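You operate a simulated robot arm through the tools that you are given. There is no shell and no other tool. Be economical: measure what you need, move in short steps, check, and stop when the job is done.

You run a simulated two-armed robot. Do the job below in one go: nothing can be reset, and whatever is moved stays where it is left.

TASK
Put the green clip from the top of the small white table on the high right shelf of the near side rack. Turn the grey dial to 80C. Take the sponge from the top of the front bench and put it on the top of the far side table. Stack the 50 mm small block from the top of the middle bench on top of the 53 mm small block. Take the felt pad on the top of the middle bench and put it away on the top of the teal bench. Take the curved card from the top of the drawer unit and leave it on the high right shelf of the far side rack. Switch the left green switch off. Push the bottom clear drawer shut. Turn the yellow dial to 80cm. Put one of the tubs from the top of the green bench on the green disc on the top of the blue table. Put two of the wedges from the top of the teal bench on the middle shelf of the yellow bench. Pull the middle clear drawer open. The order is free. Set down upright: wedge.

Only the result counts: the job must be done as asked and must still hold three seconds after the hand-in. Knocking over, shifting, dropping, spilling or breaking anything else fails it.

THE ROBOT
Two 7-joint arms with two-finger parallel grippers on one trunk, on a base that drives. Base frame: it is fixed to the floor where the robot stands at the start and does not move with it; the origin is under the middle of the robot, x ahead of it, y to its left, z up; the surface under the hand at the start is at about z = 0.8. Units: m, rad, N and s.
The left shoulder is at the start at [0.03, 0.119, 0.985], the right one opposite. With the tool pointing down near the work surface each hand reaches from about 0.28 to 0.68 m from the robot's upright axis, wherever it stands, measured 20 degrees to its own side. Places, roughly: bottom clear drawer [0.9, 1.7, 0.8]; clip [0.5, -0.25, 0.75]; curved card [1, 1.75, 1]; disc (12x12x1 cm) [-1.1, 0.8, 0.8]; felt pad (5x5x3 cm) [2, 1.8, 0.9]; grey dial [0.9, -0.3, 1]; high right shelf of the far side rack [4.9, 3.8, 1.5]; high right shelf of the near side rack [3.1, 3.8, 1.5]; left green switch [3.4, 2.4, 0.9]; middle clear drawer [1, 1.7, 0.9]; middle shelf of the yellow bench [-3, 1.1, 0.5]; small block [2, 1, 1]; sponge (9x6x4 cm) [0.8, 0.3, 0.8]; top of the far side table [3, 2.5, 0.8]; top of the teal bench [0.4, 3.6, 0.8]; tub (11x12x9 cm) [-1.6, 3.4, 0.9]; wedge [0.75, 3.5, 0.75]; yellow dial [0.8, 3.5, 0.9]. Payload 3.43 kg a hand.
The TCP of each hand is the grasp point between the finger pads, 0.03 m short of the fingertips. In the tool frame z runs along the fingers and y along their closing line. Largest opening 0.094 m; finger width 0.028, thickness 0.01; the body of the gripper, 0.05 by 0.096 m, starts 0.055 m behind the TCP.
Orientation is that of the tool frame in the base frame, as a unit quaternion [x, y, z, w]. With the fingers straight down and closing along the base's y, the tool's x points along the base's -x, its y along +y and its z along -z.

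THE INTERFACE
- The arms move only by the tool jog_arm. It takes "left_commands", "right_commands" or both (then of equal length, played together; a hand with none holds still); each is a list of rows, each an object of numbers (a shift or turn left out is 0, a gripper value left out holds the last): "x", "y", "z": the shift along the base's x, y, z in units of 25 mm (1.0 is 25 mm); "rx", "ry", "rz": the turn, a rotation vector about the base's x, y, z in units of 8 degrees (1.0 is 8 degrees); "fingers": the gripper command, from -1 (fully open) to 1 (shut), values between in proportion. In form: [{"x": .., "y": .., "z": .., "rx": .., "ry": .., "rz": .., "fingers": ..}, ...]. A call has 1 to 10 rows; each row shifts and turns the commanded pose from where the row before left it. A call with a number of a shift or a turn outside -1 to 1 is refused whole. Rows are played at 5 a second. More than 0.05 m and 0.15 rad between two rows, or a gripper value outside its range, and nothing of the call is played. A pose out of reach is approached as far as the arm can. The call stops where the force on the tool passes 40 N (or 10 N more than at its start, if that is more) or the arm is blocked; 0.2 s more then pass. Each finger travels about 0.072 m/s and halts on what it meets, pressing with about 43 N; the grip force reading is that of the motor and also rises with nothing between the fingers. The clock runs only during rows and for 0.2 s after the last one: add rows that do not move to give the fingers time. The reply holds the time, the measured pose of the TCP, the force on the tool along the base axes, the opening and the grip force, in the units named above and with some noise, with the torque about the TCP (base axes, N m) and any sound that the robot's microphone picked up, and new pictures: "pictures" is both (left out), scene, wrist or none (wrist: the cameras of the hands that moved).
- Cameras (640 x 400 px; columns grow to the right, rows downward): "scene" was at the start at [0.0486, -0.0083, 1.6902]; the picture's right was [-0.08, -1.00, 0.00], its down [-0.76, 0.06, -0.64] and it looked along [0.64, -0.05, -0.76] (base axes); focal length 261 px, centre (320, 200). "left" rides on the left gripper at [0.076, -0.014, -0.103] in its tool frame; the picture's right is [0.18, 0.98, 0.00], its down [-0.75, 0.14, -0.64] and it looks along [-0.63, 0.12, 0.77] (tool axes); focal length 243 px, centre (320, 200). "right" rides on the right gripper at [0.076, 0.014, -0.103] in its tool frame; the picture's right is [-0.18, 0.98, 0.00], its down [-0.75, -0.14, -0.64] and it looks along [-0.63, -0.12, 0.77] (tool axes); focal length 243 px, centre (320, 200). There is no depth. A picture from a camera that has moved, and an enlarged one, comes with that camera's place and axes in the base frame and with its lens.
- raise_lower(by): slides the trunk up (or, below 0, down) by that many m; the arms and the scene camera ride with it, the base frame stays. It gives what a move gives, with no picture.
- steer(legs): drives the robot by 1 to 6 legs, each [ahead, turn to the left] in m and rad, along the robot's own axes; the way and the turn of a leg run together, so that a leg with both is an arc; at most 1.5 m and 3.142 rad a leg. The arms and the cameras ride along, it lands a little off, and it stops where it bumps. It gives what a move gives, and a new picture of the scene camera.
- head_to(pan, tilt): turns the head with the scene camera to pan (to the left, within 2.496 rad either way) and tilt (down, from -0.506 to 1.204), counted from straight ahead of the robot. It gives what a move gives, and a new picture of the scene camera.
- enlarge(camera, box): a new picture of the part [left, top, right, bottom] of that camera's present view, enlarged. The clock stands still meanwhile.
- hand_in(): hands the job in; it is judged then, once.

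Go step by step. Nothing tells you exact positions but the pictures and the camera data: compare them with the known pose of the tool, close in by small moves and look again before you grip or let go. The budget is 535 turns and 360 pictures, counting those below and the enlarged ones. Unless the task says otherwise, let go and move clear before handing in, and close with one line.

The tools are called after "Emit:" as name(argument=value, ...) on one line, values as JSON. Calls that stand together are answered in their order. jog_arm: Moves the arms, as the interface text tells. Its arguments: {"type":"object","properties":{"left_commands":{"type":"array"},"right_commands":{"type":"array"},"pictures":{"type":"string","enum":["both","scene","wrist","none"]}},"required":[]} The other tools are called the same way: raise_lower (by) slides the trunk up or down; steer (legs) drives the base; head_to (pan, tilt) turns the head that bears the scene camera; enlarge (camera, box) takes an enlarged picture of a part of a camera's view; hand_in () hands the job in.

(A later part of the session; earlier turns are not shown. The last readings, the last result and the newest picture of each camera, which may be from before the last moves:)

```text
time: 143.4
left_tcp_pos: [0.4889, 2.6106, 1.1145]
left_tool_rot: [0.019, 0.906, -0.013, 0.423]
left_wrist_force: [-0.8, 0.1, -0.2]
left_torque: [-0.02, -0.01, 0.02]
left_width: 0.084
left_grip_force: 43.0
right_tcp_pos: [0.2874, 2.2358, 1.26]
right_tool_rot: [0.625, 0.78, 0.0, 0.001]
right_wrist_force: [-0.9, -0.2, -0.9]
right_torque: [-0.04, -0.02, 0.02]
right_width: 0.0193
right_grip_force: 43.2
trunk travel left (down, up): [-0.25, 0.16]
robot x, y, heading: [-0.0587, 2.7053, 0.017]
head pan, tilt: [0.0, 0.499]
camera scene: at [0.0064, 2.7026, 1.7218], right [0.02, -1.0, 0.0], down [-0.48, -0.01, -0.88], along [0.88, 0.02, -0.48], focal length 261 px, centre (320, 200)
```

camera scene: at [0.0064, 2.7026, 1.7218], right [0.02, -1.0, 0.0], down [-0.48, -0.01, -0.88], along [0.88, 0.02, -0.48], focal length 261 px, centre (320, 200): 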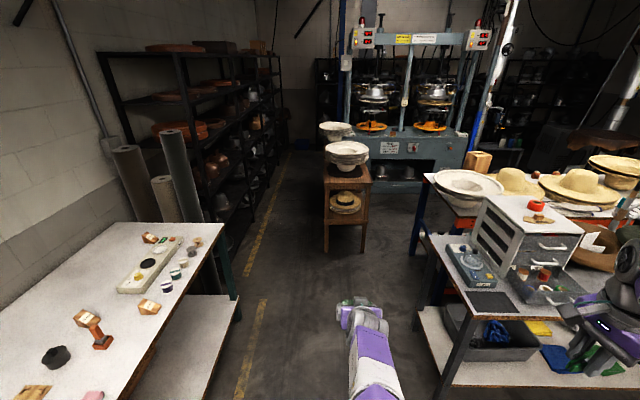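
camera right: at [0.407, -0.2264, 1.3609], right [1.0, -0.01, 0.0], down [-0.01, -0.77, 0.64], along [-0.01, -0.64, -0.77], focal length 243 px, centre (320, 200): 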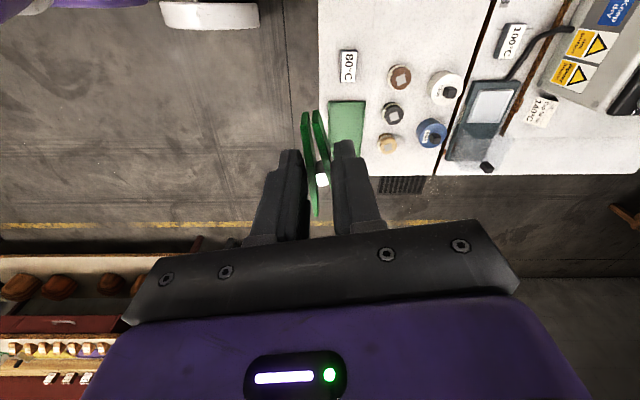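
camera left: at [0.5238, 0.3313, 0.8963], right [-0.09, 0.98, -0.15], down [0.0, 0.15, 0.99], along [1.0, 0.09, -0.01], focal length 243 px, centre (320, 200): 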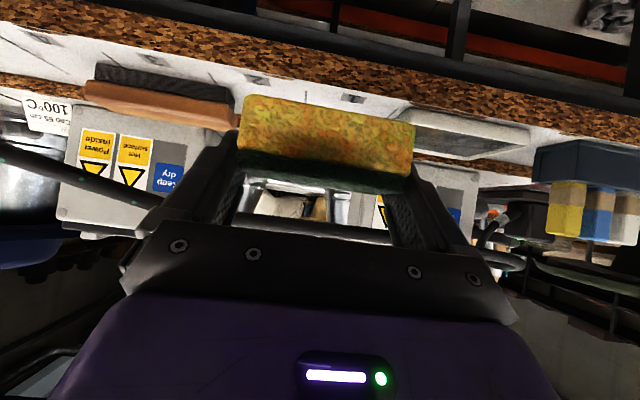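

Emit:
head_to(pan=0.35, tilt=0.3)

Emit:
steer(legs=[[1.2, 0.0]])

```text
time: 144.3
left_tcp_pos: [0.4901, 2.6115, 1.1138]
left_tool_rot: [0.019, 0.906, -0.013, 0.423]
left_wrist_force: [-0.6, -0.1, -0.7]
left_torque: [0.02, -0.04, 0.01]
left_width: 0.084
left_grip_force: 43.6
right_tcp_pos: [0.2867, 2.2355, 1.259]
right_tool_rot: [0.626, 0.78, 0.002, 0.001]
right_wrist_force: [0.6, -0.9, -0.4]
right_torque: [0.01, 0.03, -0.01]
right_width: 0.0193
right_grip_force: 43.1
trunk travel left (down, up): [-0.25, 0.16]
robot x, y, heading: [-0.0596, 2.7031, 0.014]
head pan, tilt: [0.351, 0.3]
camera scene: at [0.0027, 2.7346, 1.7401], right [0.36, -0.93, 0.0], down [-0.28, -0.11, -0.96], along [0.89, 0.34, -0.3], focal length 261 px, centre (320, 200)
```

scene: 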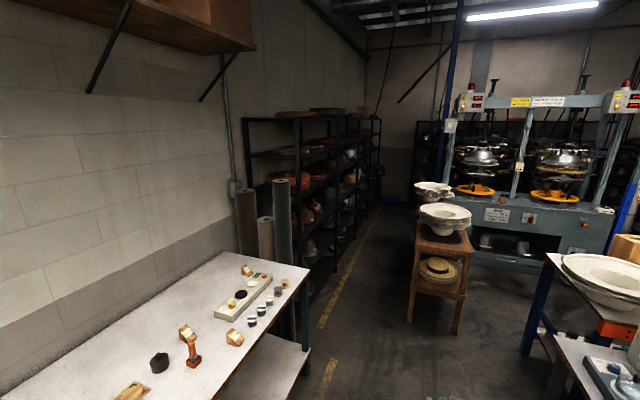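

```text
time: 150.3
left_tcp_pos: [1.6849, 2.6247, 1.1144]
left_tool_rot: [0.023, 0.906, -0.015, 0.422]
left_wrist_force: [-0.4, -0.5, -0.5]
left_torque: [0.0, 0.02, -0.01]
left_width: 0.0837
left_grip_force: 42.7
right_tcp_pos: [1.4808, 2.2494, 1.2598]
right_tool_rot: [0.628, 0.778, 0.0, 0.0]
right_wrist_force: [-0.5, 0.2, 0.0]
right_torque: [-0.03, 0.0, -0.01]
right_width: 0.0191
right_grip_force: 42.8
trunk travel left (down, up): [-0.25, 0.16]
robot x, y, heading: [1.1399, 2.72, 0.011]
head pan, tilt: [0.351, 0.3]
camera scene: at [1.1994, 2.7516, 1.7402], right [0.35, -0.94, 0.0], down [-0.28, -0.1, -0.96], along [0.89, 0.34, -0.3], focal length 261 px, centre (320, 200)
```

scene: 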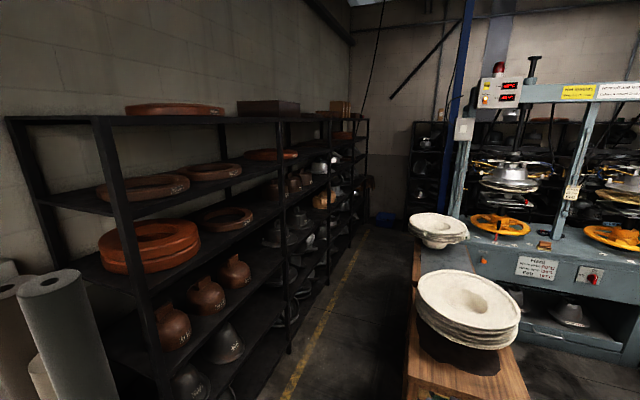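

Emit:
head_to(pan=-0.1, tilt=0.45)

Emit:
enlarge(camera="scene", box=[260, 100, 460, 225])

```text
time: 151.2
left_tcp_pos: [1.6844, 2.6234, 1.1154]
left_tool_rot: [0.022, 0.906, -0.015, 0.422]
left_wrist_force: [-0.2, 0.0, -0.6]
left_torque: [0.01, 0.01, 0.02]
left_width: 0.084
left_grip_force: 43.4
right_tcp_pos: [1.4798, 2.2499, 1.2584]
right_tool_rot: [0.628, 0.778, 0.001, 0.0]
right_wrist_force: [0.1, 0.0, 0.0]
right_torque: [0.0, 0.0, -0.02]
right_width: 0.0192
right_grip_force: 42.7
trunk travel left (down, up): [-0.25, 0.16]
robot x, y, heading: [1.1385, 2.7184, 0.01]
head pan, tilt: [-0.099, 0.45]
camera scene: at [1.2033, 2.7105, 1.7263], right [-0.09, -1.0, 0.0], down [-0.43, 0.04, -0.9], along [0.9, -0.08, -0.43], focal length 261 px, centre (320, 200)
```

scene: 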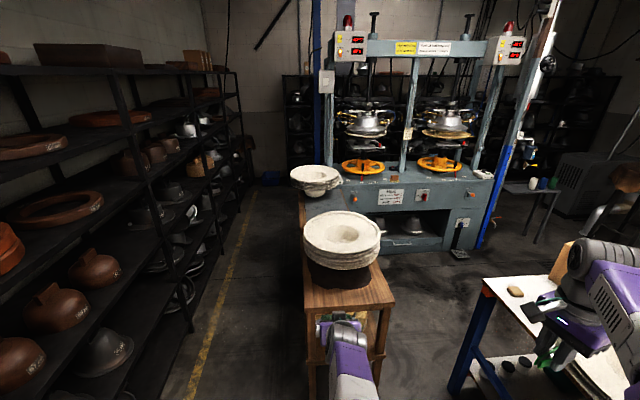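

```text
3.20 times, centred on (360, 162) of scene
camera zoom: at [1.2033, 2.7105, 1.7263], right [-0.09, -1.0, 0.0], down [-0.43, 0.04, -0.9], along [0.9, -0.08, -0.43], focal length 836 px, centre (192, 320)
```

zoom: 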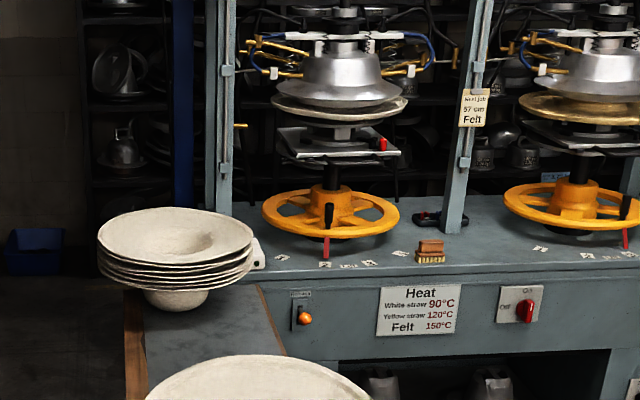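

Emit:
steer(legs=[[0, 1.571], [0, 1.571]])

Emit:
head_to(pan=2.49, tilt=0.75)

Emit:
head_to(pan=-2.49, tilt=0.75)

```text
time: 159.3
left_tcp_pos: [0.5929, 2.805, 1.1152]
left_tool_rot: [0.906, -0.013, -0.422, -0.01]
left_wrist_force: [-0.1, 0.5, 1.1]
left_torque: [-0.01, 0.02, 0.02]
left_width: 0.0836
left_grip_force: 42.9
right_tcp_pos: [0.7906, 3.1849, 1.2593]
right_tool_rot: [0.785, -0.62, 0.0, 0.001]
right_wrist_force: [-0.1, 0.4, -0.3]
right_torque: [0.0, 0.0, 0.01]
right_width: 0.0189
right_grip_force: 42.9
trunk travel left (down, up): [-0.25, 0.16]
robot x, y, heading: [1.1378, 2.7226, -3.107]
head pan, tilt: [-0.099, 0.45]
camera scene: at [1.0799, 2.7259, 1.7262], right [0.07, 1.0, 0.0], down [0.43, -0.03, -0.9], along [-0.9, 0.06, -0.44], focal length 261 px, centre (320, 200)
```

scene: 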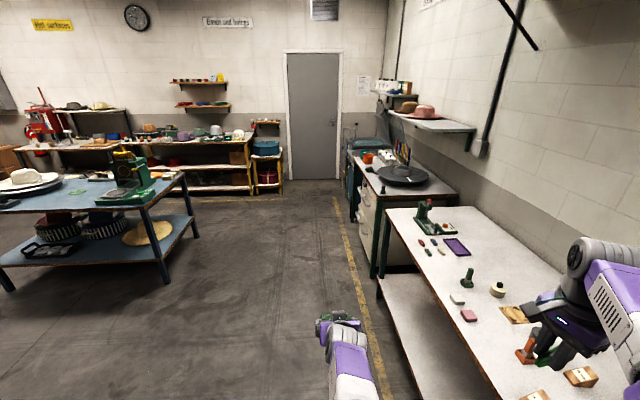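

```text
time: 161.7
left_tcp_pos: [0.5934, 2.8061, 1.1148]
left_tool_rot: [0.906, -0.014, -0.422, -0.011]
left_wrist_force: [-0.1, 0.5, -0.3]
left_torque: [0.02, 0.0, 0.01]
left_width: 0.084
left_grip_force: 43.1
right_tcp_pos: [0.7904, 3.1846, 1.2595]
right_tool_rot: [0.785, -0.62, -0.001, 0.0]
right_wrist_force: [0.0, 0.6, -0.4]
right_torque: [0.0, 0.0, 0.03]
right_width: 0.0189
right_grip_force: 42.5
trunk travel left (down, up): [-0.25, 0.16]
robot x, y, heading: [1.1397, 2.7215, -3.112]
head pan, tilt: [2.491, 0.75]
camera scene: at [1.2392, 2.6718, 1.6998], right [-0.58, -0.81, 0.0], down [-0.56, 0.4, -0.73], along [0.6, -0.42, -0.68], focal length 261 px, centre (320, 200)
```

scene: 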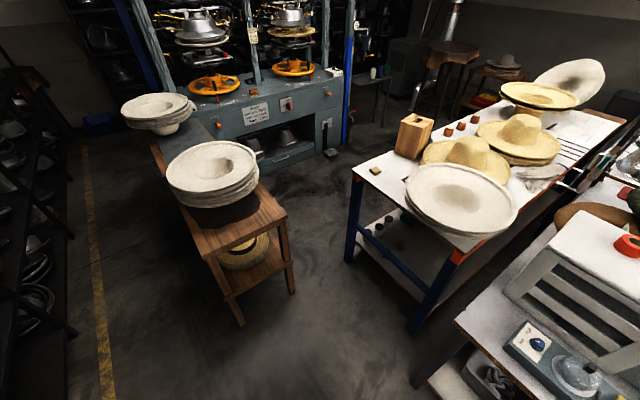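

```text
time: 165.6
left_tcp_pos: [0.595, 2.8061, 1.1143]
left_tool_rot: [0.906, -0.013, -0.423, -0.01]
left_wrist_force: [0.4, -0.4, -0.6]
left_torque: [-0.01, 0.01, 0.04]
left_width: 0.084
left_grip_force: 42.1
right_tcp_pos: [0.79, 3.1853, 1.2591]
right_tool_rot: [0.785, -0.619, 0.0, 0.001]
right_wrist_force: [0.3, 0.5, -0.7]
right_torque: [0.0, -0.04, -0.01]
right_width: 0.0194
right_grip_force: 43.3
trunk travel left (down, up): [-0.25, 0.16]
robot x, y, heading: [1.1399, 2.7206, -3.112]
head pan, tilt: [-2.491, 0.75]
camera scene: at [1.236, 2.7723, 1.6998], right [0.63, -0.78, 0.0], down [-0.53, -0.43, -0.73], along [0.57, 0.46, -0.68], focal length 261 px, centre (320, 200)
```

scene: 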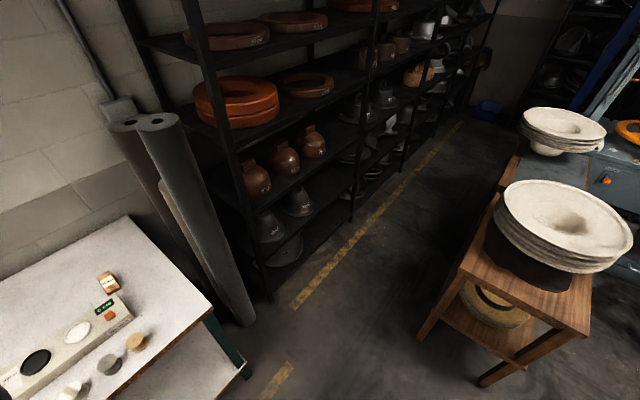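

Emit:
steer(legs=[[-0.15, 0], [-0.45, 0.85], [-0.45, -0.86]])

```text
time: 171.4
left_tcp_pos: [1.4726, 3.1476, 1.1122]
left_tool_rot: [0.908, 0.028, -0.419, 0.005]
left_wrist_force: [0.3, 0.4, -0.4]
left_torque: [-0.01, 0.01, -0.03]
left_width: 0.084
left_grip_force: 42.8
right_tcp_pos: [1.6037, 3.5054, 1.2528]
right_tool_rot: [0.841, -0.541, -0.001, 0.007]
right_wrist_force: [-15.5, -8.2, 10.1]
right_torque: [1.08, -2.12, 0.05]
right_width: 0.0194
right_grip_force: 43.4
trunk travel left (down, up): [-0.25, 0.16]
robot x, y, heading: [2.0336, 3.1175, -3.015]
head pan, tilt: [-2.491, 0.75]
stopped in leg 3: the force on the tool passed its limit at 81 N (the readings are from after the stop); the commanded pose is now the measured one
camera scene: at [2.1116, 3.1665, 1.7008], right [0.7, -0.71, 0.0], down [-0.48, -0.48, -0.74], along [0.52, 0.52, -0.68], focal length 261 px, centre (320, 200)
```

scene: 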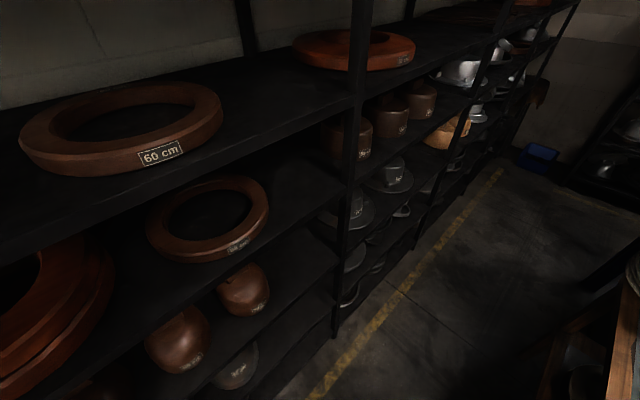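

Emit:
jog_arm(right_commands=[{"y": -0.6, "x": -0.4}, {"y": -1}, {"y": -1}, {"y": -1}, {"y": -1}, {"y": -1}, {"y": -1}, {"y": -0.6}], pictures="wrist")

Emit:
head_to(pan=-1.0, tilt=0.6)

```text
time: 173.2
left_tcp_pos: [1.4778, 3.1538, 1.1153]
left_tool_rot: [0.906, 0.028, -0.423, 0.009]
left_wrist_force: [-0.8, 1.2, -1.3]
left_torque: [-0.03, 0.01, 0.01]
left_width: 0.0842
left_grip_force: 43.3
right_tcp_pos: [1.6073, 3.3386, 1.2539]
right_tool_rot: [0.835, -0.55, -0.004, 0.01]
right_wrist_force: [-0.3, 0.5, -0.3]
right_torque: [-0.01, 0.01, 0.03]
right_width: 0.0191
right_grip_force: 42.5
trunk travel left (down, up): [-0.25, 0.16]
robot x, y, heading: [2.031, 3.1152, -3.016]
head pan, tilt: [-2.491, 0.75]
camera right: at [1.625, 3.2635, 1.3572], right [-0.98, -0.22, 0.02], down [-0.16, 0.76, 0.64], along [-0.15, 0.62, -0.77], focal length 243 px, centre (320, 200)
```

right: 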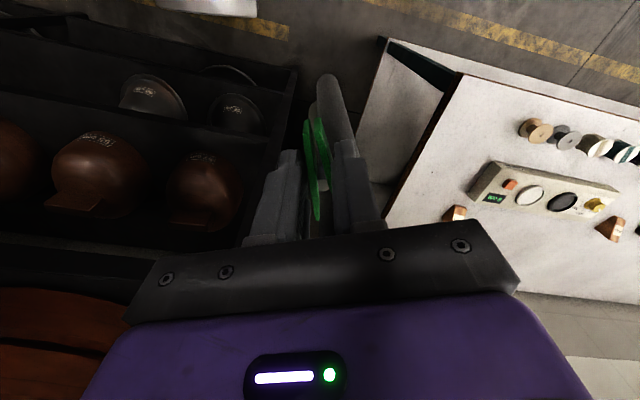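

```text
time: 174.8
left_tcp_pos: [1.4789, 3.1524, 1.1152]
left_tool_rot: [0.906, 0.028, -0.422, 0.009]
left_wrist_force: [0.4, -0.6, 0.1]
left_torque: [-0.03, 0.02, 0.01]
left_width: 0.0836
left_grip_force: 42.7
right_tcp_pos: [1.6073, 3.3397, 1.2547]
right_tool_rot: [0.836, -0.549, -0.002, 0.01]
right_wrist_force: [-0.4, 0.6, 0.7]
right_torque: [-0.02, 0.01, 0.02]
right_width: 0.0193
right_grip_force: 43.0
trunk travel left (down, up): [-0.25, 0.16]
robot x, y, heading: [2.0275, 3.1185, -3.014]
head pan, tilt: [-1.0, 0.6]
camera scene: at [2.0056, 3.1859, 1.7127], right [0.77, 0.64, 0.0], down [0.36, -0.43, -0.83], along [-0.53, 0.63, -0.56], focal length 261 px, centre (320, 200)
```

scene: 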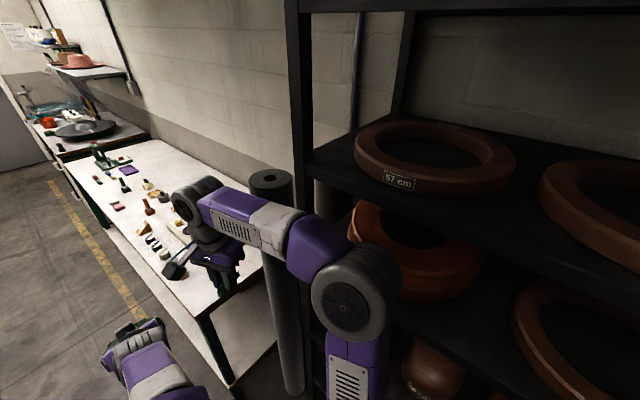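

Emit:
steer(legs=[[0, -0.127]])

Emit:
head_to(pan=-1.57, tilt=1.1)

```text
time: 175.8
left_tcp_pos: [1.4877, 3.2222, 1.1156]
left_tool_rot: [0.906, -0.029, -0.423, -0.018]
left_wrist_force: [1.0, 0.1, 0.4]
left_torque: [-0.01, 0.0, -0.02]
left_width: 0.0837
left_grip_force: 42.4
right_tcp_pos: [1.6378, 3.3909, 1.2546]
right_tool_rot: [0.8, -0.601, -0.004, 0.009]
right_wrist_force: [0.0, -0.6, -0.4]
right_torque: [0.01, 0.0, -0.01]
right_width: 0.0192
right_grip_force: 43.2
trunk travel left (down, up): [-0.25, 0.16]
robot x, y, heading: [2.0281, 3.1157, -3.143]
head pan, tilt: [-1.0, 0.6]
camera scene: at [2.0151, 3.1892, 1.7127], right [0.84, 0.54, 0.0], down [0.31, -0.48, -0.82], along [-0.45, 0.69, -0.57], focal length 261 px, centre (320, 200)
```

scene: 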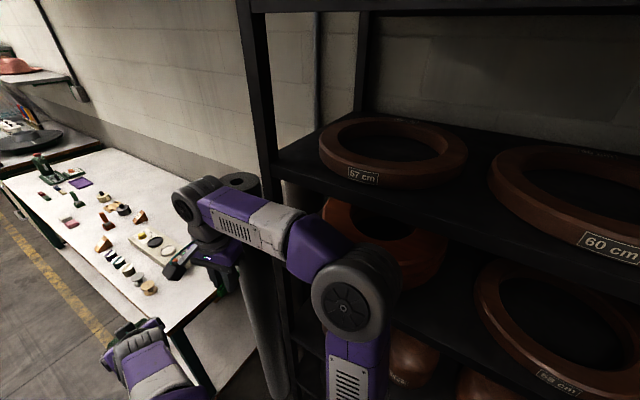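

```text
time: 176.7
left_tcp_pos: [1.4873, 3.2228, 1.1148]
left_tool_rot: [0.906, -0.03, -0.421, -0.018]
left_wrist_force: [0.1, 0.1, -0.6]
left_torque: [-0.01, 0.02, 0.0]
left_width: 0.0836
left_grip_force: 43.2
right_tcp_pos: [1.6381, 3.3898, 1.2545]
right_tool_rot: [0.8, -0.6, -0.003, 0.009]
right_wrist_force: [-0.6, 0.0, 0.4]
right_torque: [0.03, 0.02, 0.0]
right_width: 0.0192
right_grip_force: 42.9
trunk travel left (down, up): [-0.25, 0.16]
robot x, y, heading: [2.031, 3.1152, -3.139]
head pan, tilt: [-1.571, 1.1]
camera scene: at [2.0624, 3.1775, 1.6741], right [1.0, 0.0, 0.0], down [0.0, -0.89, -0.45], along [0.0, 0.45, -0.89], focal length 261 px, centre (320, 200)
```

scene: 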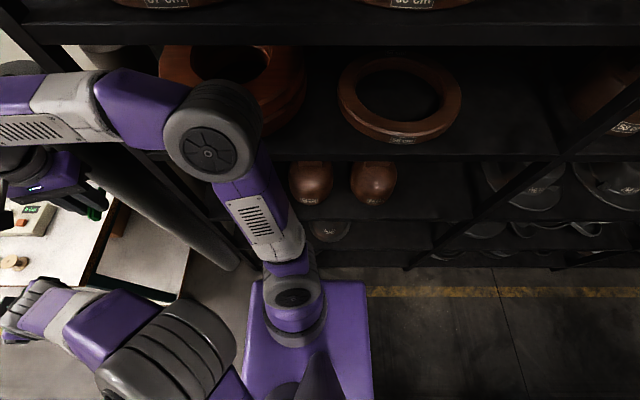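

Emit:
jog_arm(left_commands=[{"y": -1}, {"y": -1}, {"y": -1}, {"y": -1}, {"y": -1}, {"y": -1}, {"y": -1}, {"y": -1}], right_commands=[{"y": -1, "z": 0.3}, {"y": -1, "z": 0.3}, {"y": -1, "z": 0.3}, {"y": -1, "z": 0.3}, {"y": -1, "z": 0.3}, {"y": -1, "z": 0.3}, {"y": -1, "z": 0.3}, {"y": -1, "z": 0.3}], pictures="scene")

```text
time: 178.5
left_tcp_pos: [1.4868, 3.02, 1.1151]
left_tool_rot: [0.906, -0.029, -0.421, -0.018]
left_wrist_force: [0.2, -0.3, 0.2]
left_torque: [0.02, 0.02, -0.02]
left_width: 0.0838
left_grip_force: 43.4
right_tcp_pos: [1.6373, 3.1863, 1.3119]
right_tool_rot: [0.8, -0.6, -0.005, 0.009]
right_wrist_force: [-0.5, -0.5, 0.1]
right_torque: [0.02, 0.0, 0.02]
right_width: 0.019
right_grip_force: 43.1
trunk travel left (down, up): [-0.25, 0.16]
robot x, y, heading: [2.0286, 3.1164, -3.136]
head pan, tilt: [-1.571, 1.1]
camera scene: at [2.0621, 3.1754, 1.6742], right [1.0, 0.0, 0.0], down [0.0, -0.89, -0.46], along [0.0, 0.46, -0.89], focal length 261 px, centre (320, 200)
```

scene: 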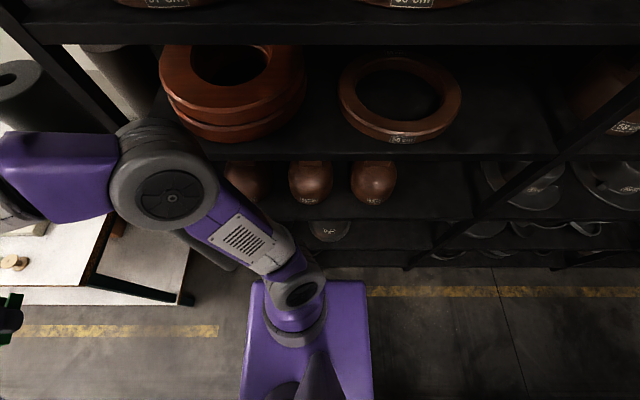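

Emit:
steer(legs=[[-0.5, 0.0], [-0.45, 0.0]])

Emit:
head_to(pan=-1.57, tilt=0.5)

Emit:
head_to(pan=1.57, tilt=0.9)

```text
time: 183.8
left_tcp_pos: [2.4269, 3.0251, 1.1153]
left_tool_rot: [0.906, -0.033, -0.422, -0.02]
left_wrist_force: [0.4, 0.8, -0.6]
left_torque: [-0.01, 0.02, -0.01]
left_width: 0.0839
left_grip_force: 42.6
right_tcp_pos: [2.5779, 3.1903, 1.3121]
right_tool_rot: [0.796, -0.605, -0.004, 0.009]
right_wrist_force: [0.3, 0.1, 0.1]
right_torque: [0.03, -0.02, 0.01]
right_width: 0.0192
right_grip_force: 42.5
trunk travel left (down, up): [-0.25, 0.16]
robot x, y, heading: [2.9687, 3.1158, 3.131]
head pan, tilt: [-1.571, 1.1]
camera scene: at [3.0033, 3.1735, 1.6741], right [1.0, -0.01, 0.0], down [-0.01, -0.89, -0.45], along [0.0, 0.45, -0.89], focal length 261 px, centre (320, 200)
```

scene: 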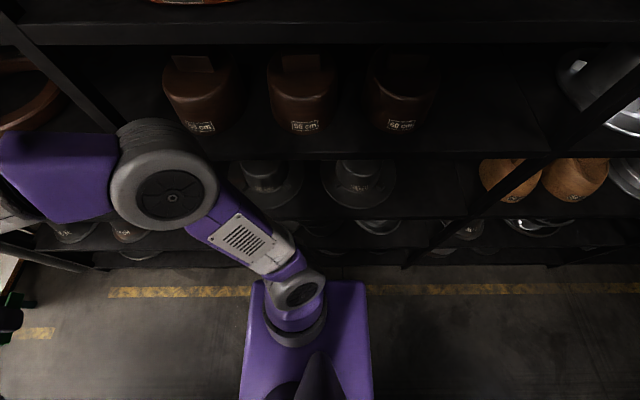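

```text
time: 184.8
left_tcp_pos: [2.4259, 3.0251, 1.1136]
left_tool_rot: [0.906, -0.034, -0.422, -0.02]
left_wrist_force: [-0.8, -0.6, -0.4]
left_torque: [0.0, 0.0, 0.03]
left_width: 0.084
left_grip_force: 43.5
right_tcp_pos: [2.5779, 3.1892, 1.3115]
right_tool_rot: [0.797, -0.604, -0.004, 0.01]
right_wrist_force: [-0.4, 0.3, -0.9]
right_torque: [0.03, 0.01, -0.02]
right_width: 0.0196
right_grip_force: 43.5
trunk travel left (down, up): [-0.25, 0.16]
robot x, y, heading: [2.972, 3.1142, 3.133]
head pan, tilt: [-1.571, 0.499]
camera scene: at [3.0031, 3.2014, 1.7217], right [1.0, -0.01, 0.0], down [0.0, -0.48, -0.88], along [0.01, 0.88, -0.48], focal length 261 px, centre (320, 200)
```

scene: 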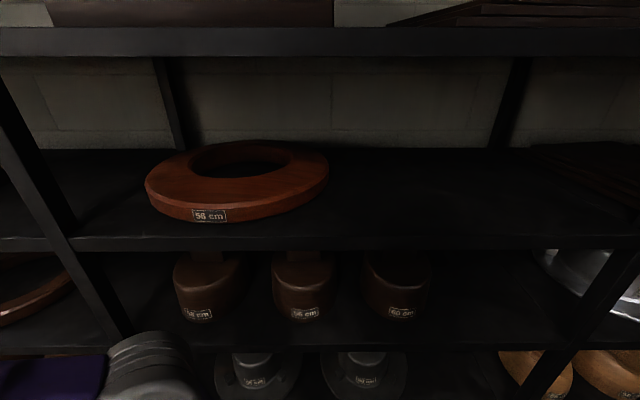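

```text
time: 187.4
left_tcp_pos: [2.4245, 3.0256, 1.1145]
left_tool_rot: [0.906, -0.034, -0.421, -0.02]
left_wrist_force: [-0.4, -0.3, -0.2]
left_torque: [0.01, 0.03, 0.02]
left_width: 0.0839
left_grip_force: 42.5
right_tcp_pos: [2.5785, 3.1895, 1.3129]
right_tool_rot: [0.797, -0.604, -0.005, 0.01]
right_wrist_force: [0.9, 0.0, 0.5]
right_torque: [0.0, 0.0, 0.02]
right_width: 0.019
right_grip_force: 43.0
trunk travel left (down, up): [-0.25, 0.16]
robot x, y, heading: [2.971, 3.1111, 3.134]
head pan, tilt: [1.571, 0.901]
camera scene: at [3.0014, 3.0348, 1.6879], right [-1.0, 0.01, 0.0], down [0.01, 0.78, -0.62], along [-0.01, -0.62, -0.78], focal length 261 px, centre (320, 200)
```

scene: 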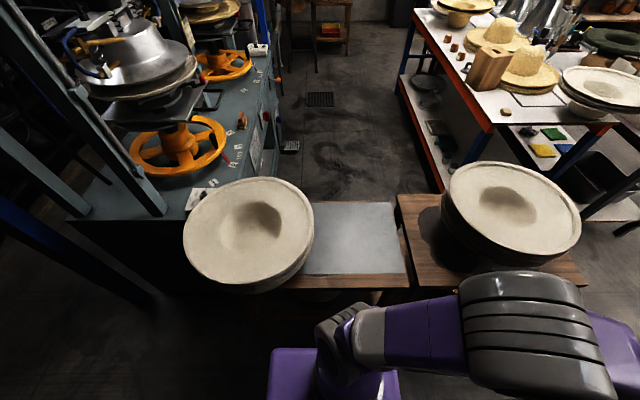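

Emit:
jog_arm(left_commands=[{"z": 1}, {"z": 1}, {"z": 1}, {"z": 1}, {"z": 1}, {"z": 0.5}], pictures="none")

Emit:
head_to(pan=0.6, tilt=0.9)

Emit:
steer(legs=[[0, 0.78]])

```text
time: 188.8
left_tcp_pos: [2.4262, 3.025, 1.2512]
left_tool_rot: [0.906, -0.033, -0.422, -0.019]
left_wrist_force: [0.4, -0.4, 0.0]
left_torque: [-0.02, 0.04, -0.02]
left_width: 0.084
left_grip_force: 43.5
right_tcp_pos: [2.5778, 3.189, 1.3115]
right_tool_rot: [0.797, -0.604, -0.004, 0.01]
right_wrist_force: [0.4, -0.3, -0.4]
right_torque: [-0.01, 0.05, 0.0]
right_width: 0.0192
right_grip_force: 42.8
trunk travel left (down, up): [-0.25, 0.16]
robot x, y, heading: [2.972, 3.1097, 3.137]
head pan, tilt: [1.571, 0.901]
```

```text
time: 190.1
left_tcp_pos: [2.4264, 3.025, 1.2509]
left_tool_rot: [0.906, -0.034, -0.421, -0.02]
left_wrist_force: [0.0, -0.5, -0.1]
left_torque: [-0.01, 0.0, 0.0]
left_width: 0.0838
left_grip_force: 42.9
right_tcp_pos: [2.5784, 3.1894, 1.3117]
right_tool_rot: [0.797, -0.604, -0.004, 0.01]
right_wrist_force: [0.1, 0.8, 0.0]
right_torque: [0.01, -0.03, -0.02]
right_width: 0.0191
right_grip_force: 43.0
trunk travel left (down, up): [-0.25, 0.16]
robot x, y, heading: [2.9683, 3.1112, 3.132]
head pan, tilt: [0.6, 0.901]
camera scene: at [2.9395, 3.0682, 1.6879], right [-0.56, 0.83, 0.0], down [0.65, 0.44, -0.62], along [-0.52, -0.35, -0.78], focal length 261 px, centre (320, 200)
```

scene: 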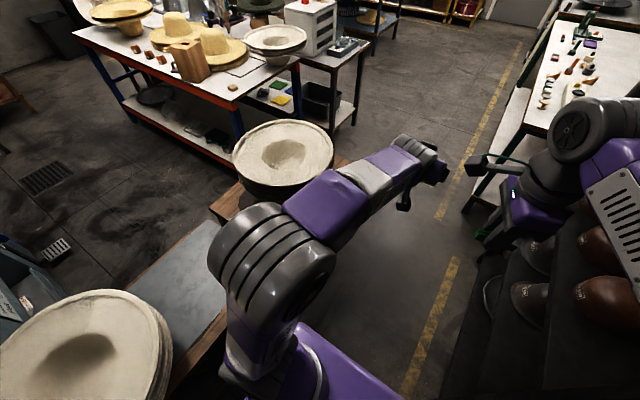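

```text
time: 192.6
left_tcp_pos: [2.6461, 2.6657, 1.25]
left_tool_rot: [0.85, 0.315, -0.398, 0.143]
left_wrist_force: [-0.9, 0.3, 0.7]
left_torque: [0.01, 0.0, -0.01]
left_width: 0.084
left_grip_force: 43.1
right_tcp_pos: [2.6378, 2.8906, 1.3122]
right_tool_rot: [0.967, -0.255, 0.0, 0.01]
right_wrist_force: [0.3, 1.0, 0.0]
right_torque: [0.02, 0.01, -0.03]
right_width: 0.0191
right_grip_force: 43.5
trunk travel left (down, up): [-0.25, 0.16]
robot x, y, heading: [2.9711, 3.1113, -2.363]
head pan, tilt: [0.6, 0.901]
camera scene: at [2.979, 3.0573, 1.6879], right [-0.98, 0.2, 0.0], down [0.15, 0.77, -0.62], along [-0.12, -0.61, -0.78], focal length 261 px, centre (320, 200)
```

scene: 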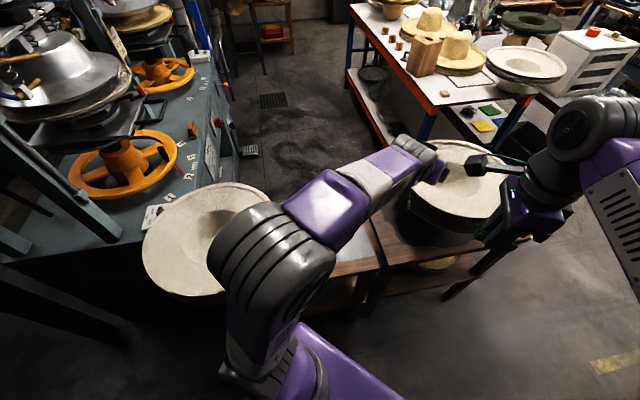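

Emit:
jog_arm(left_commands=[{"x": 0.9, "y": -0.6, "z": -0.4}, {"x": 0.9, "y": -0.6, "z": -0.4}, {"x": 0.9, "y": -0.6, "z": -0.4}, {"x": 0.9, "y": -0.6, "z": -0.4}, {"x": 0.9, "y": -0.6, "z": -0.4}, {"x": 0.9, "y": -0.6, "z": -0.4}, {"x": 0.9, "y": -0.6, "z": -0.4}, {}], pictures="both")

```text
time: 194.3
left_tcp_pos: [2.804, 2.5613, 1.1815]
left_tool_rot: [0.85, 0.314, -0.398, 0.144]
left_wrist_force: [0.1, 0.9, -0.2]
left_torque: [0.01, -0.01, -0.02]
left_width: 0.0838
left_grip_force: 42.8
right_tcp_pos: [2.6376, 2.8908, 1.3116]
right_tool_rot: [0.967, -0.255, 0.0, 0.009]
right_wrist_force: [-0.3, 0.9, 0.2]
right_torque: [-0.03, -0.01, 0.03]
right_width: 0.0195
right_grip_force: 43.2
trunk travel left (down, up): [-0.25, 0.16]
robot x, y, heading: [2.9697, 3.1127, -2.364]
head pan, tilt: [0.6, 0.901]
camera scene: at [2.9784, 3.0579, 1.6879], right [-0.98, 0.2, 0.0], down [0.15, 0.77, -0.62], along [-0.12, -0.61, -0.78], focal length 261 px, centre (320, 200)
camera left: at [2.8913, 2.6552, 1.1877], right [0.73, -0.67, -0.15], down [0.1, -0.11, 0.99], along [-0.68, -0.73, -0.01], focal length 243 px, centre (320, 200)
```

scene: 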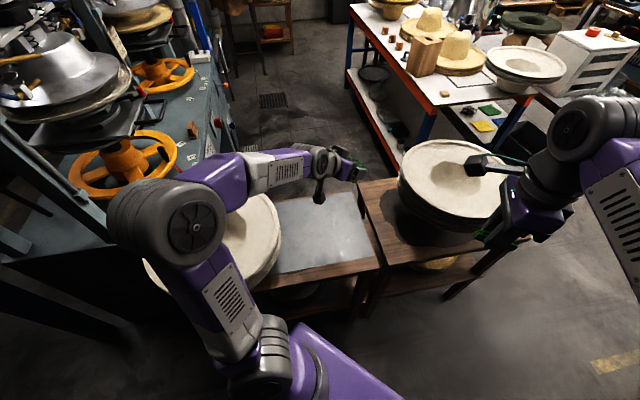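
left: 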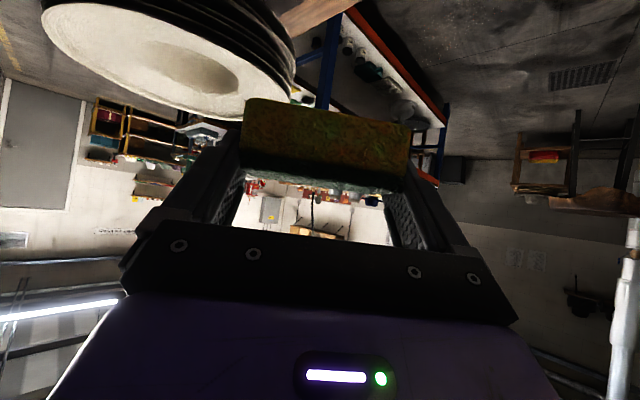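

Emit:
jog_arm(left_commands=[{"z": -1}, {"z": -1}, {"z": -1}, {"z": -1}, {"z": -1}, {"z": -1}, {"z": -1}, {"z": -1}], pictures="scene")

```text
time: 196.2
left_tcp_pos: [2.8026, 2.5624, 0.9789]
left_tool_rot: [0.85, 0.315, -0.398, 0.143]
left_wrist_force: [0.0, -0.2, -0.2]
left_torque: [0.02, 0.0, 0.02]
left_width: 0.0839
left_grip_force: 43.2
right_tcp_pos: [2.6374, 2.8903, 1.3117]
right_tool_rot: [0.967, -0.254, 0.001, 0.01]
right_wrist_force: [-0.1, 0.1, 0.0]
right_torque: [-0.01, 0.03, 0.03]
right_width: 0.0192
right_grip_force: 43.1
trunk travel left (down, up): [-0.25, 0.16]
robot x, y, heading: [2.9708, 3.1147, -2.372]
head pan, tilt: [0.6, 0.901]
camera scene: at [2.9788, 3.0568, 1.6879], right [-0.98, 0.2, 0.0], down [0.15, 0.77, -0.62], along [-0.12, -0.61, -0.78], focal length 261 px, centre (320, 200)
```

scene: 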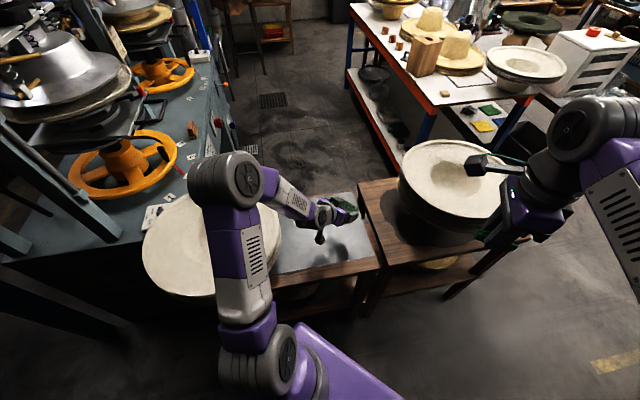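

Emit:
jog_arm(left_commands=[{"x": -0.7, "y": -0.2}, {"x": -0.7, "y": -0.2}, {"z": -1}, {"z": -1}, {"z": -0.5}], pictures="both")

```text
time: 197.3
left_tcp_pos: [2.7689, 2.5511, 0.9169]
left_tool_rot: [0.85, 0.314, -0.398, 0.142]
left_wrist_force: [-0.5, 0.2, -1.0]
left_torque: [0.0, 0.01, 0.02]
left_width: 0.0839
left_grip_force: 42.9
right_tcp_pos: [2.6373, 2.8901, 1.3111]
right_tool_rot: [0.967, -0.255, 0.0, 0.01]
right_wrist_force: [-0.7, -0.4, -0.3]
right_torque: [0.05, -0.03, 0.02]
right_width: 0.0192
right_grip_force: 43.2
trunk travel left (down, up): [-0.25, 0.16]
robot x, y, heading: [2.9729, 3.1126, -2.374]
head pan, tilt: [0.6, 0.901]
camera scene: at [2.9789, 3.0573, 1.6879], right [-0.98, 0.2, 0.0], down [0.15, 0.77, -0.62], along [-0.12, -0.61, -0.78], focal length 261 px, centre (320, 200)
camera left: at [2.8566, 2.6437, 0.924], right [0.73, -0.67, -0.15], down [0.1, -0.11, 0.99], along [-0.68, -0.73, -0.01], focal length 243 px, centre (320, 200)
```

scene: 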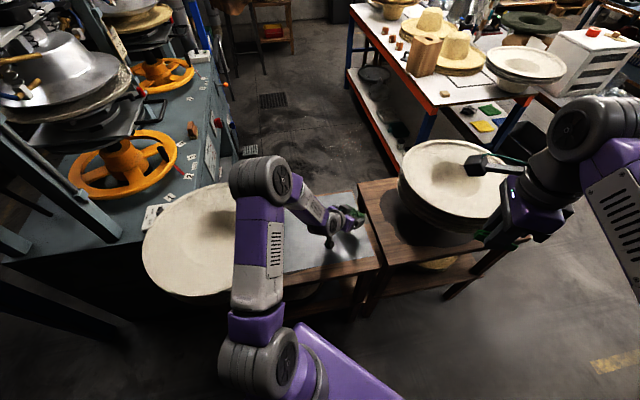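
left: 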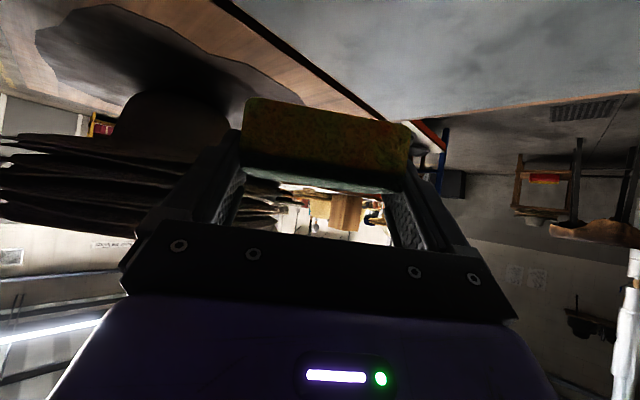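

Emit:
jog_arm(left_commands=[{"z": -0.8}, {"z": -0.8}, {"z": -0.8}, {}], pictures="both")

```text
time: 198.3
left_tcp_pos: [2.7677, 2.5499, 0.8568]
left_tool_rot: [0.85, 0.314, -0.397, 0.143]
left_wrist_force: [0.9, -0.4, 0.9]
left_torque: [0.02, 0.02, 0.0]
left_width: 0.0837
left_grip_force: 43.5
right_tcp_pos: [2.6386, 2.8896, 1.3125]
right_tool_rot: [0.967, -0.255, 0.0, 0.01]
right_wrist_force: [-0.4, 0.3, -0.4]
right_torque: [-0.01, -0.03, -0.03]
right_width: 0.0193
right_grip_force: 43.0
trunk travel left (down, up): [-0.25, 0.16]
robot x, y, heading: [2.972, 3.1101, -2.363]
head pan, tilt: [0.6, 0.901]
camera scene: at [2.979, 3.0579, 1.6879], right [-0.98, 0.2, 0.0], down [0.15, 0.77, -0.62], along [-0.12, -0.61, -0.78], focal length 261 px, centre (320, 200)
camera left: at [2.8553, 2.6435, 0.8635], right [0.73, -0.67, -0.15], down [0.1, -0.11, 0.99], along [-0.68, -0.73, -0.01], focal length 243 px, centre (320, 200)
```

scene: 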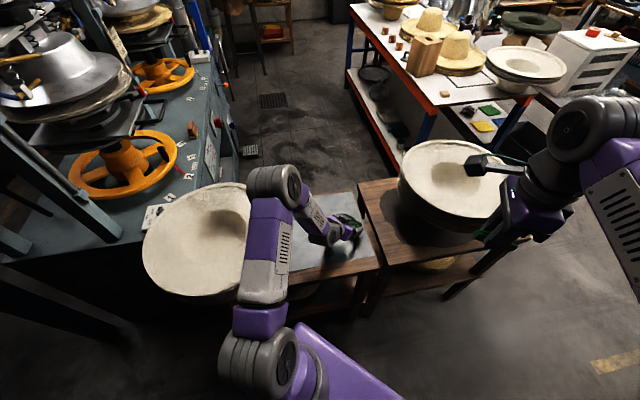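
left: 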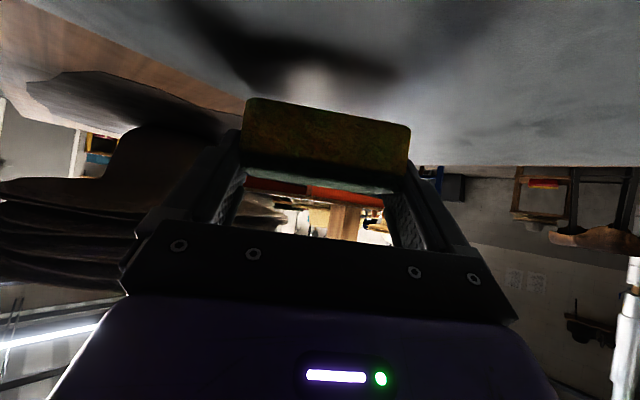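

Emit:
jog_arm(left_commands=[{"z": -0.3}, {"z": -0.3}, {}], pictures="wrist")

```text
time: 199.2
left_tcp_pos: [2.7662, 2.5511, 0.8434]
left_tool_rot: [0.85, 0.314, -0.398, 0.142]
left_wrist_force: [-1.0, -0.2, -0.4]
left_torque: [0.0, 0.0, -0.01]
left_width: 0.0839
left_grip_force: 42.9
right_tcp_pos: [2.6369, 2.8906, 1.3117]
right_tool_rot: [0.967, -0.255, 0.0, 0.01]
right_wrist_force: [-0.4, -0.4, 0.8]
right_torque: [-0.03, -0.02, -0.04]
right_width: 0.0194
right_grip_force: 42.9
trunk travel left (down, up): [-0.25, 0.16]
robot x, y, heading: [2.9739, 3.1105, -2.367]
head pan, tilt: [0.6, 0.901]
camera left: at [2.8554, 2.6439, 0.8495], right [0.73, -0.67, -0.15], down [0.1, -0.11, 0.99], along [-0.68, -0.73, -0.01], focal length 243 px, centre (320, 200)
```

left: 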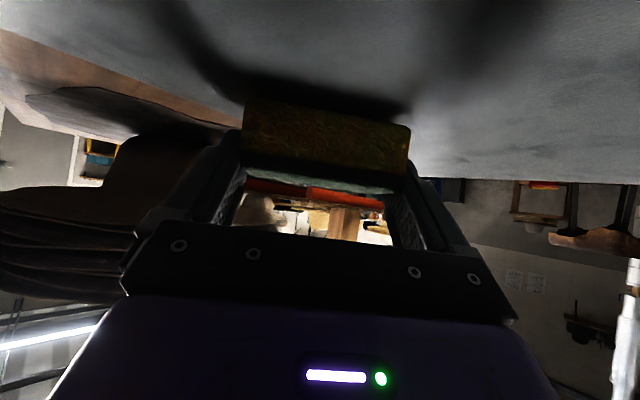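

Emit:
jog_arm(left_commands=[{"z": -0.2}, {"z": -0.2}, {}], pictures="wrist")

```text
time: 199.9
left_tcp_pos: [2.7668, 2.5505, 0.8366]
left_tool_rot: [0.849, 0.313, -0.401, 0.144]
left_wrist_force: [1.2, 1.5, 18.7]
left_torque: [-0.27, -0.36, 0.0]
left_width: 0.084
left_grip_force: 42.8
right_tcp_pos: [2.6382, 2.8926, 1.3114]
right_tool_rot: [0.967, -0.255, -0.001, 0.01]
right_wrist_force: [0.5, 0.2, 0.6]
right_torque: [-0.02, 0.0, 0.02]
right_width: 0.0193
right_grip_force: 43.1
trunk travel left (down, up): [-0.25, 0.16]
robot x, y, heading: [2.9714, 3.1128, -2.366]
head pan, tilt: [0.6, 0.901]
camera left: at [2.8552, 2.6442, 0.8418], right [0.73, -0.67, -0.15], down [0.11, -0.1, 0.99], along [-0.68, -0.73, 0.0], focal length 243 px, centre (320, 200)
```

left: 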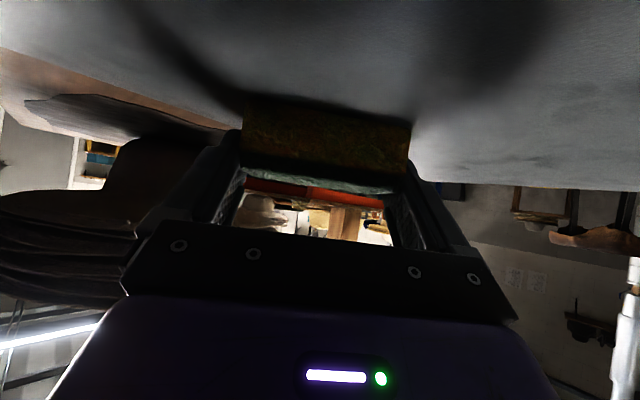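

Emit:
jog_arm(left_commands=[{"fingers": -1, "z": 0.1}, {}, {"x": 0.5, "y": 0.5, "z": 0.2}, {"x": 0.6, "y": 0.6, "z": 0.3}, {"x": 0.6, "y": 0.6, "z": 0.5}, {"x": 0.5, "y": 0.5, "z": 0.8}, {"x": 0.3, "y": 0.3, "z": 0.9}], pictures="both")

```text
time: 201.6
left_tcp_pos: [2.8301, 2.6147, 0.9056]
left_tool_rot: [0.85, 0.315, -0.397, 0.143]
left_wrist_force: [0.0, -0.2, 0.5]
left_torque: [-0.03, -0.03, 0.02]
left_width: 0.0941
left_grip_force: 0.1
right_tcp_pos: [2.6381, 2.8917, 1.312]
right_tool_rot: [0.967, -0.255, 0.001, 0.01]
right_wrist_force: [0.0, 0.5, 1.3]
right_torque: [-0.02, -0.02, 0.01]
right_width: 0.0194
right_grip_force: 42.9
trunk travel left (down, up): [-0.25, 0.16]
robot x, y, heading: [2.9708, 3.1164, -2.363]
head pan, tilt: [0.6, 0.901]
camera scene: at [2.9792, 3.0582, 1.6879], right [-0.98, 0.2, 0.0], down [0.15, 0.77, -0.62], along [-0.12, -0.61, -0.78], focal length 261 px, centre (320, 200)
camera left: at [2.9187, 2.708, 0.9111], right [0.73, -0.67, -0.15], down [0.1, -0.11, 0.99], along [-0.68, -0.73, -0.01], focal length 243 px, centre (320, 200)
```

scene: 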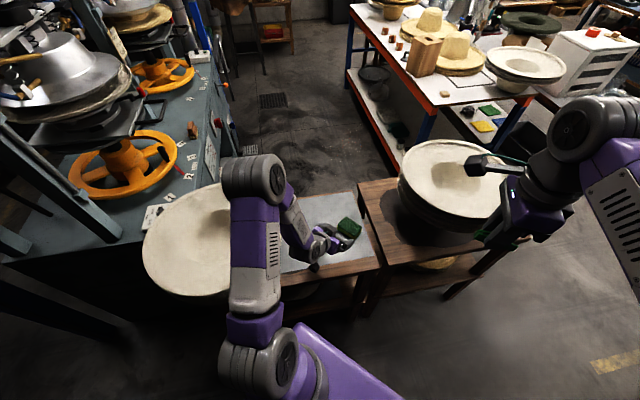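
left: 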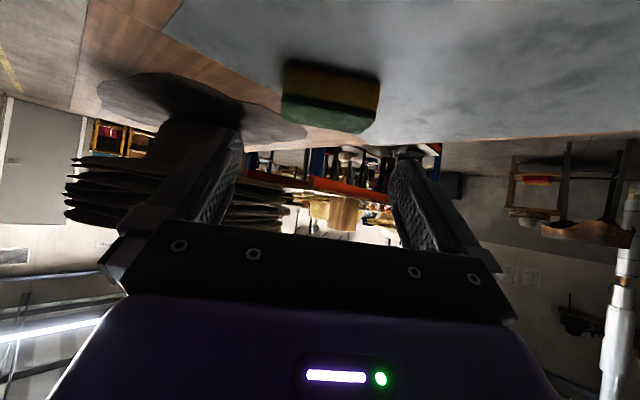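

Emit:
jog_arm(left_commands=[{"z": 1, "x": -0.6}, {"z": 1, "x": -0.6}, {"z": 1, "x": -0.6}, {"z": 1, "x": -0.6}, {"z": 1, "x": -0.6}, {"z": 1, "x": -0.6}, {"z": 1, "x": -0.6}, {"z": 1, "x": -0.6}, {"z": 1}, {"z": 1}], pictures="none")

Emit:
head_to(pan=1.2, tilt=0.7)

Emit:
enlarge(camera="scene", box=[240, 80, 440, 205])

```text
time: 203.8
left_tcp_pos: [2.7111, 2.6157, 1.152]
left_tool_rot: [0.85, 0.314, -0.397, 0.142]
left_wrist_force: [-0.5, 0.3, 0.3]
left_torque: [-0.02, 0.02, -0.01]
left_width: 0.0938
left_grip_force: 0.1
right_tcp_pos: [2.6374, 2.8909, 1.3115]
right_tool_rot: [0.967, -0.255, 0.001, 0.009]
right_wrist_force: [0.4, 0.0, -0.9]
right_torque: [-0.02, 0.01, -0.02]
right_width: 0.0192
right_grip_force: 43.1
trunk travel left (down, up): [-0.25, 0.16]
robot x, y, heading: [2.9724, 3.1132, -2.368]
head pan, tilt: [0.6, 0.901]
```

```text
time: 204.8
left_tcp_pos: [2.7104, 2.6148, 1.1528]
left_tool_rot: [0.85, 0.315, -0.397, 0.142]
left_wrist_force: [0.1, -0.2, -0.2]
left_torque: [0.0, -0.02, 0.01]
left_width: 0.094
left_grip_force: 0.1
right_tcp_pos: [2.6374, 2.89, 1.3115]
right_tool_rot: [0.967, -0.254, 0.0, 0.01]
right_wrist_force: [0.4, -0.5, 0.7]
right_torque: [-0.01, 0.0, 0.0]
right_width: 0.0191
right_grip_force: 43.2
trunk travel left (down, up): [-0.25, 0.16]
robot x, y, heading: [2.9702, 3.115, -2.371]
head pan, tilt: [1.201, 0.7]
camera scene: at [3.0269, 3.0534, 1.704], right [-0.92, -0.39, 0.0], down [-0.25, 0.59, -0.76], along [0.3, -0.7, -0.64], focal length 261 px, centre (320, 200)
```

scene: 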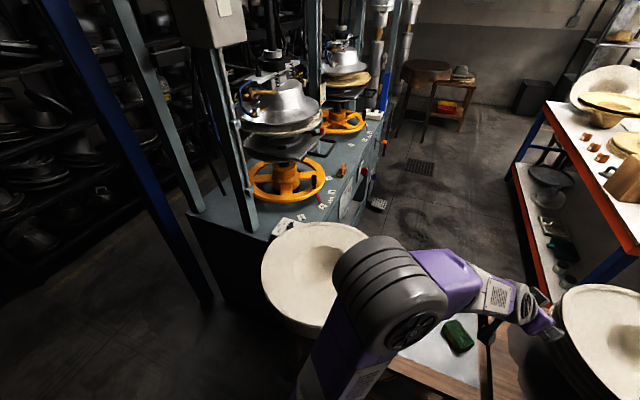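

```text
3.20 times, centred on (340, 142) of scene
camera zoom: at [3.0269, 3.0534, 1.704], right [-0.92, -0.39, 0.0], down [-0.25, 0.59, -0.76], along [0.3, -0.7, -0.64], focal length 836 px, centre (256, 384)
```

zoom: 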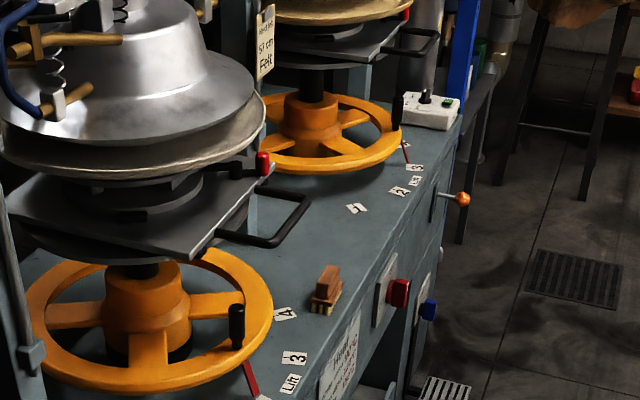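

Emit:
enlarge(camera="scene", box=[250, 195, 330, 245])

```text
8.00 times, centred on (290, 220) of scene
camera zoom: at [3.0269, 3.0534, 1.704], right [-0.92, -0.39, 0.0], down [-0.25, 0.59, -0.76], along [0.3, -0.7, -0.64], focal length 2091 px, centre (560, 40)
```

zoom: 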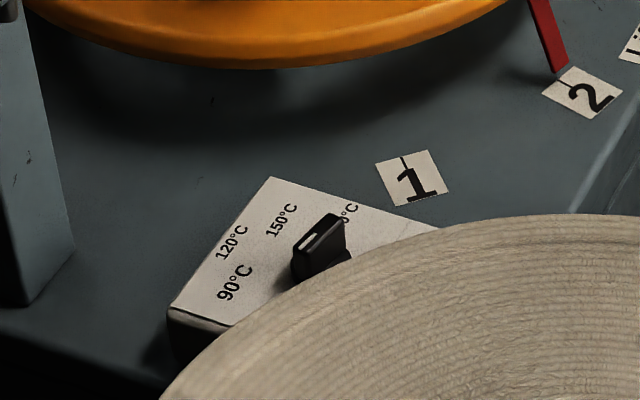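

Emit:
jog_arm(left_commands=[{"z": 1, "rx": 0.444, "ry": -0.4375}, {"z": 1, "rx": 0.444, "ry": -0.4375}, {"z": 1, "rx": 0.444, "ry": -0.4375}, {"x": 0.7, "y": 0.13, "rx": 0.444, "ry": -0.4375}, {"x": 0.7, "y": 0.13, "rx": 0.444, "ry": -0.4375}, {"x": 0.7, "y": 0.13, "rx": 0.444, "ry": -0.4375}, {"x": 0.7, "y": 0.13, "rx": 0.444, "ry": -0.4375}, {"x": 0.7, "y": 0.13, "rx": 0.444, "ry": -0.4375}, {"x": 0.7, "y": 0.13, "rx": 0.444, "ry": -0.4375}, {"x": 0.7, "y": 0.13, "rx": 0.444, "ry": -0.4375}], pictures="scene")

```text
time: 206.9
left_tcp_pos: [2.8335, 2.6357, 1.2291]
left_tool_rot: [0.932, 0.362, -0.013, -0.033]
left_wrist_force: [0.2, -0.3, 0.2]
left_torque: [0.02, -0.05, 0.0]
left_width: 0.0941
left_grip_force: 0.1
right_tcp_pos: [2.6377, 2.8903, 1.3114]
right_tool_rot: [0.967, -0.254, 0.0, 0.011]
right_wrist_force: [-0.3, -0.3, -0.9]
right_torque: [-0.02, -0.02, -0.01]
right_width: 0.019
right_grip_force: 43.0
trunk travel left (down, up): [-0.25, 0.16]
robot x, y, heading: [2.9724, 3.1119, -2.369]
head pan, tilt: [1.201, 0.7]
camera scene: at [3.0271, 3.0532, 1.704], right [-0.92, -0.39, 0.0], down [-0.25, 0.59, -0.76], along [0.3, -0.7, -0.64], focal length 261 px, centre (320, 200)
```

scene: 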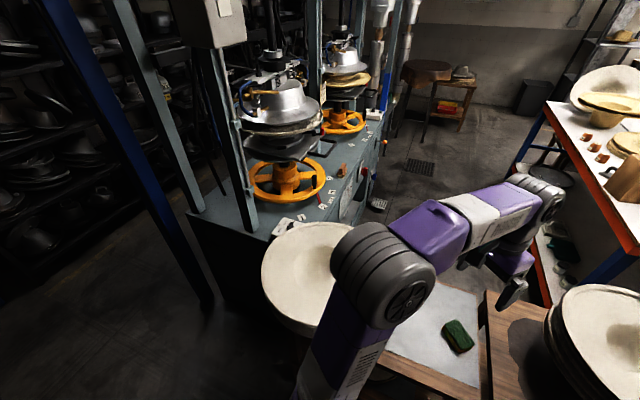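

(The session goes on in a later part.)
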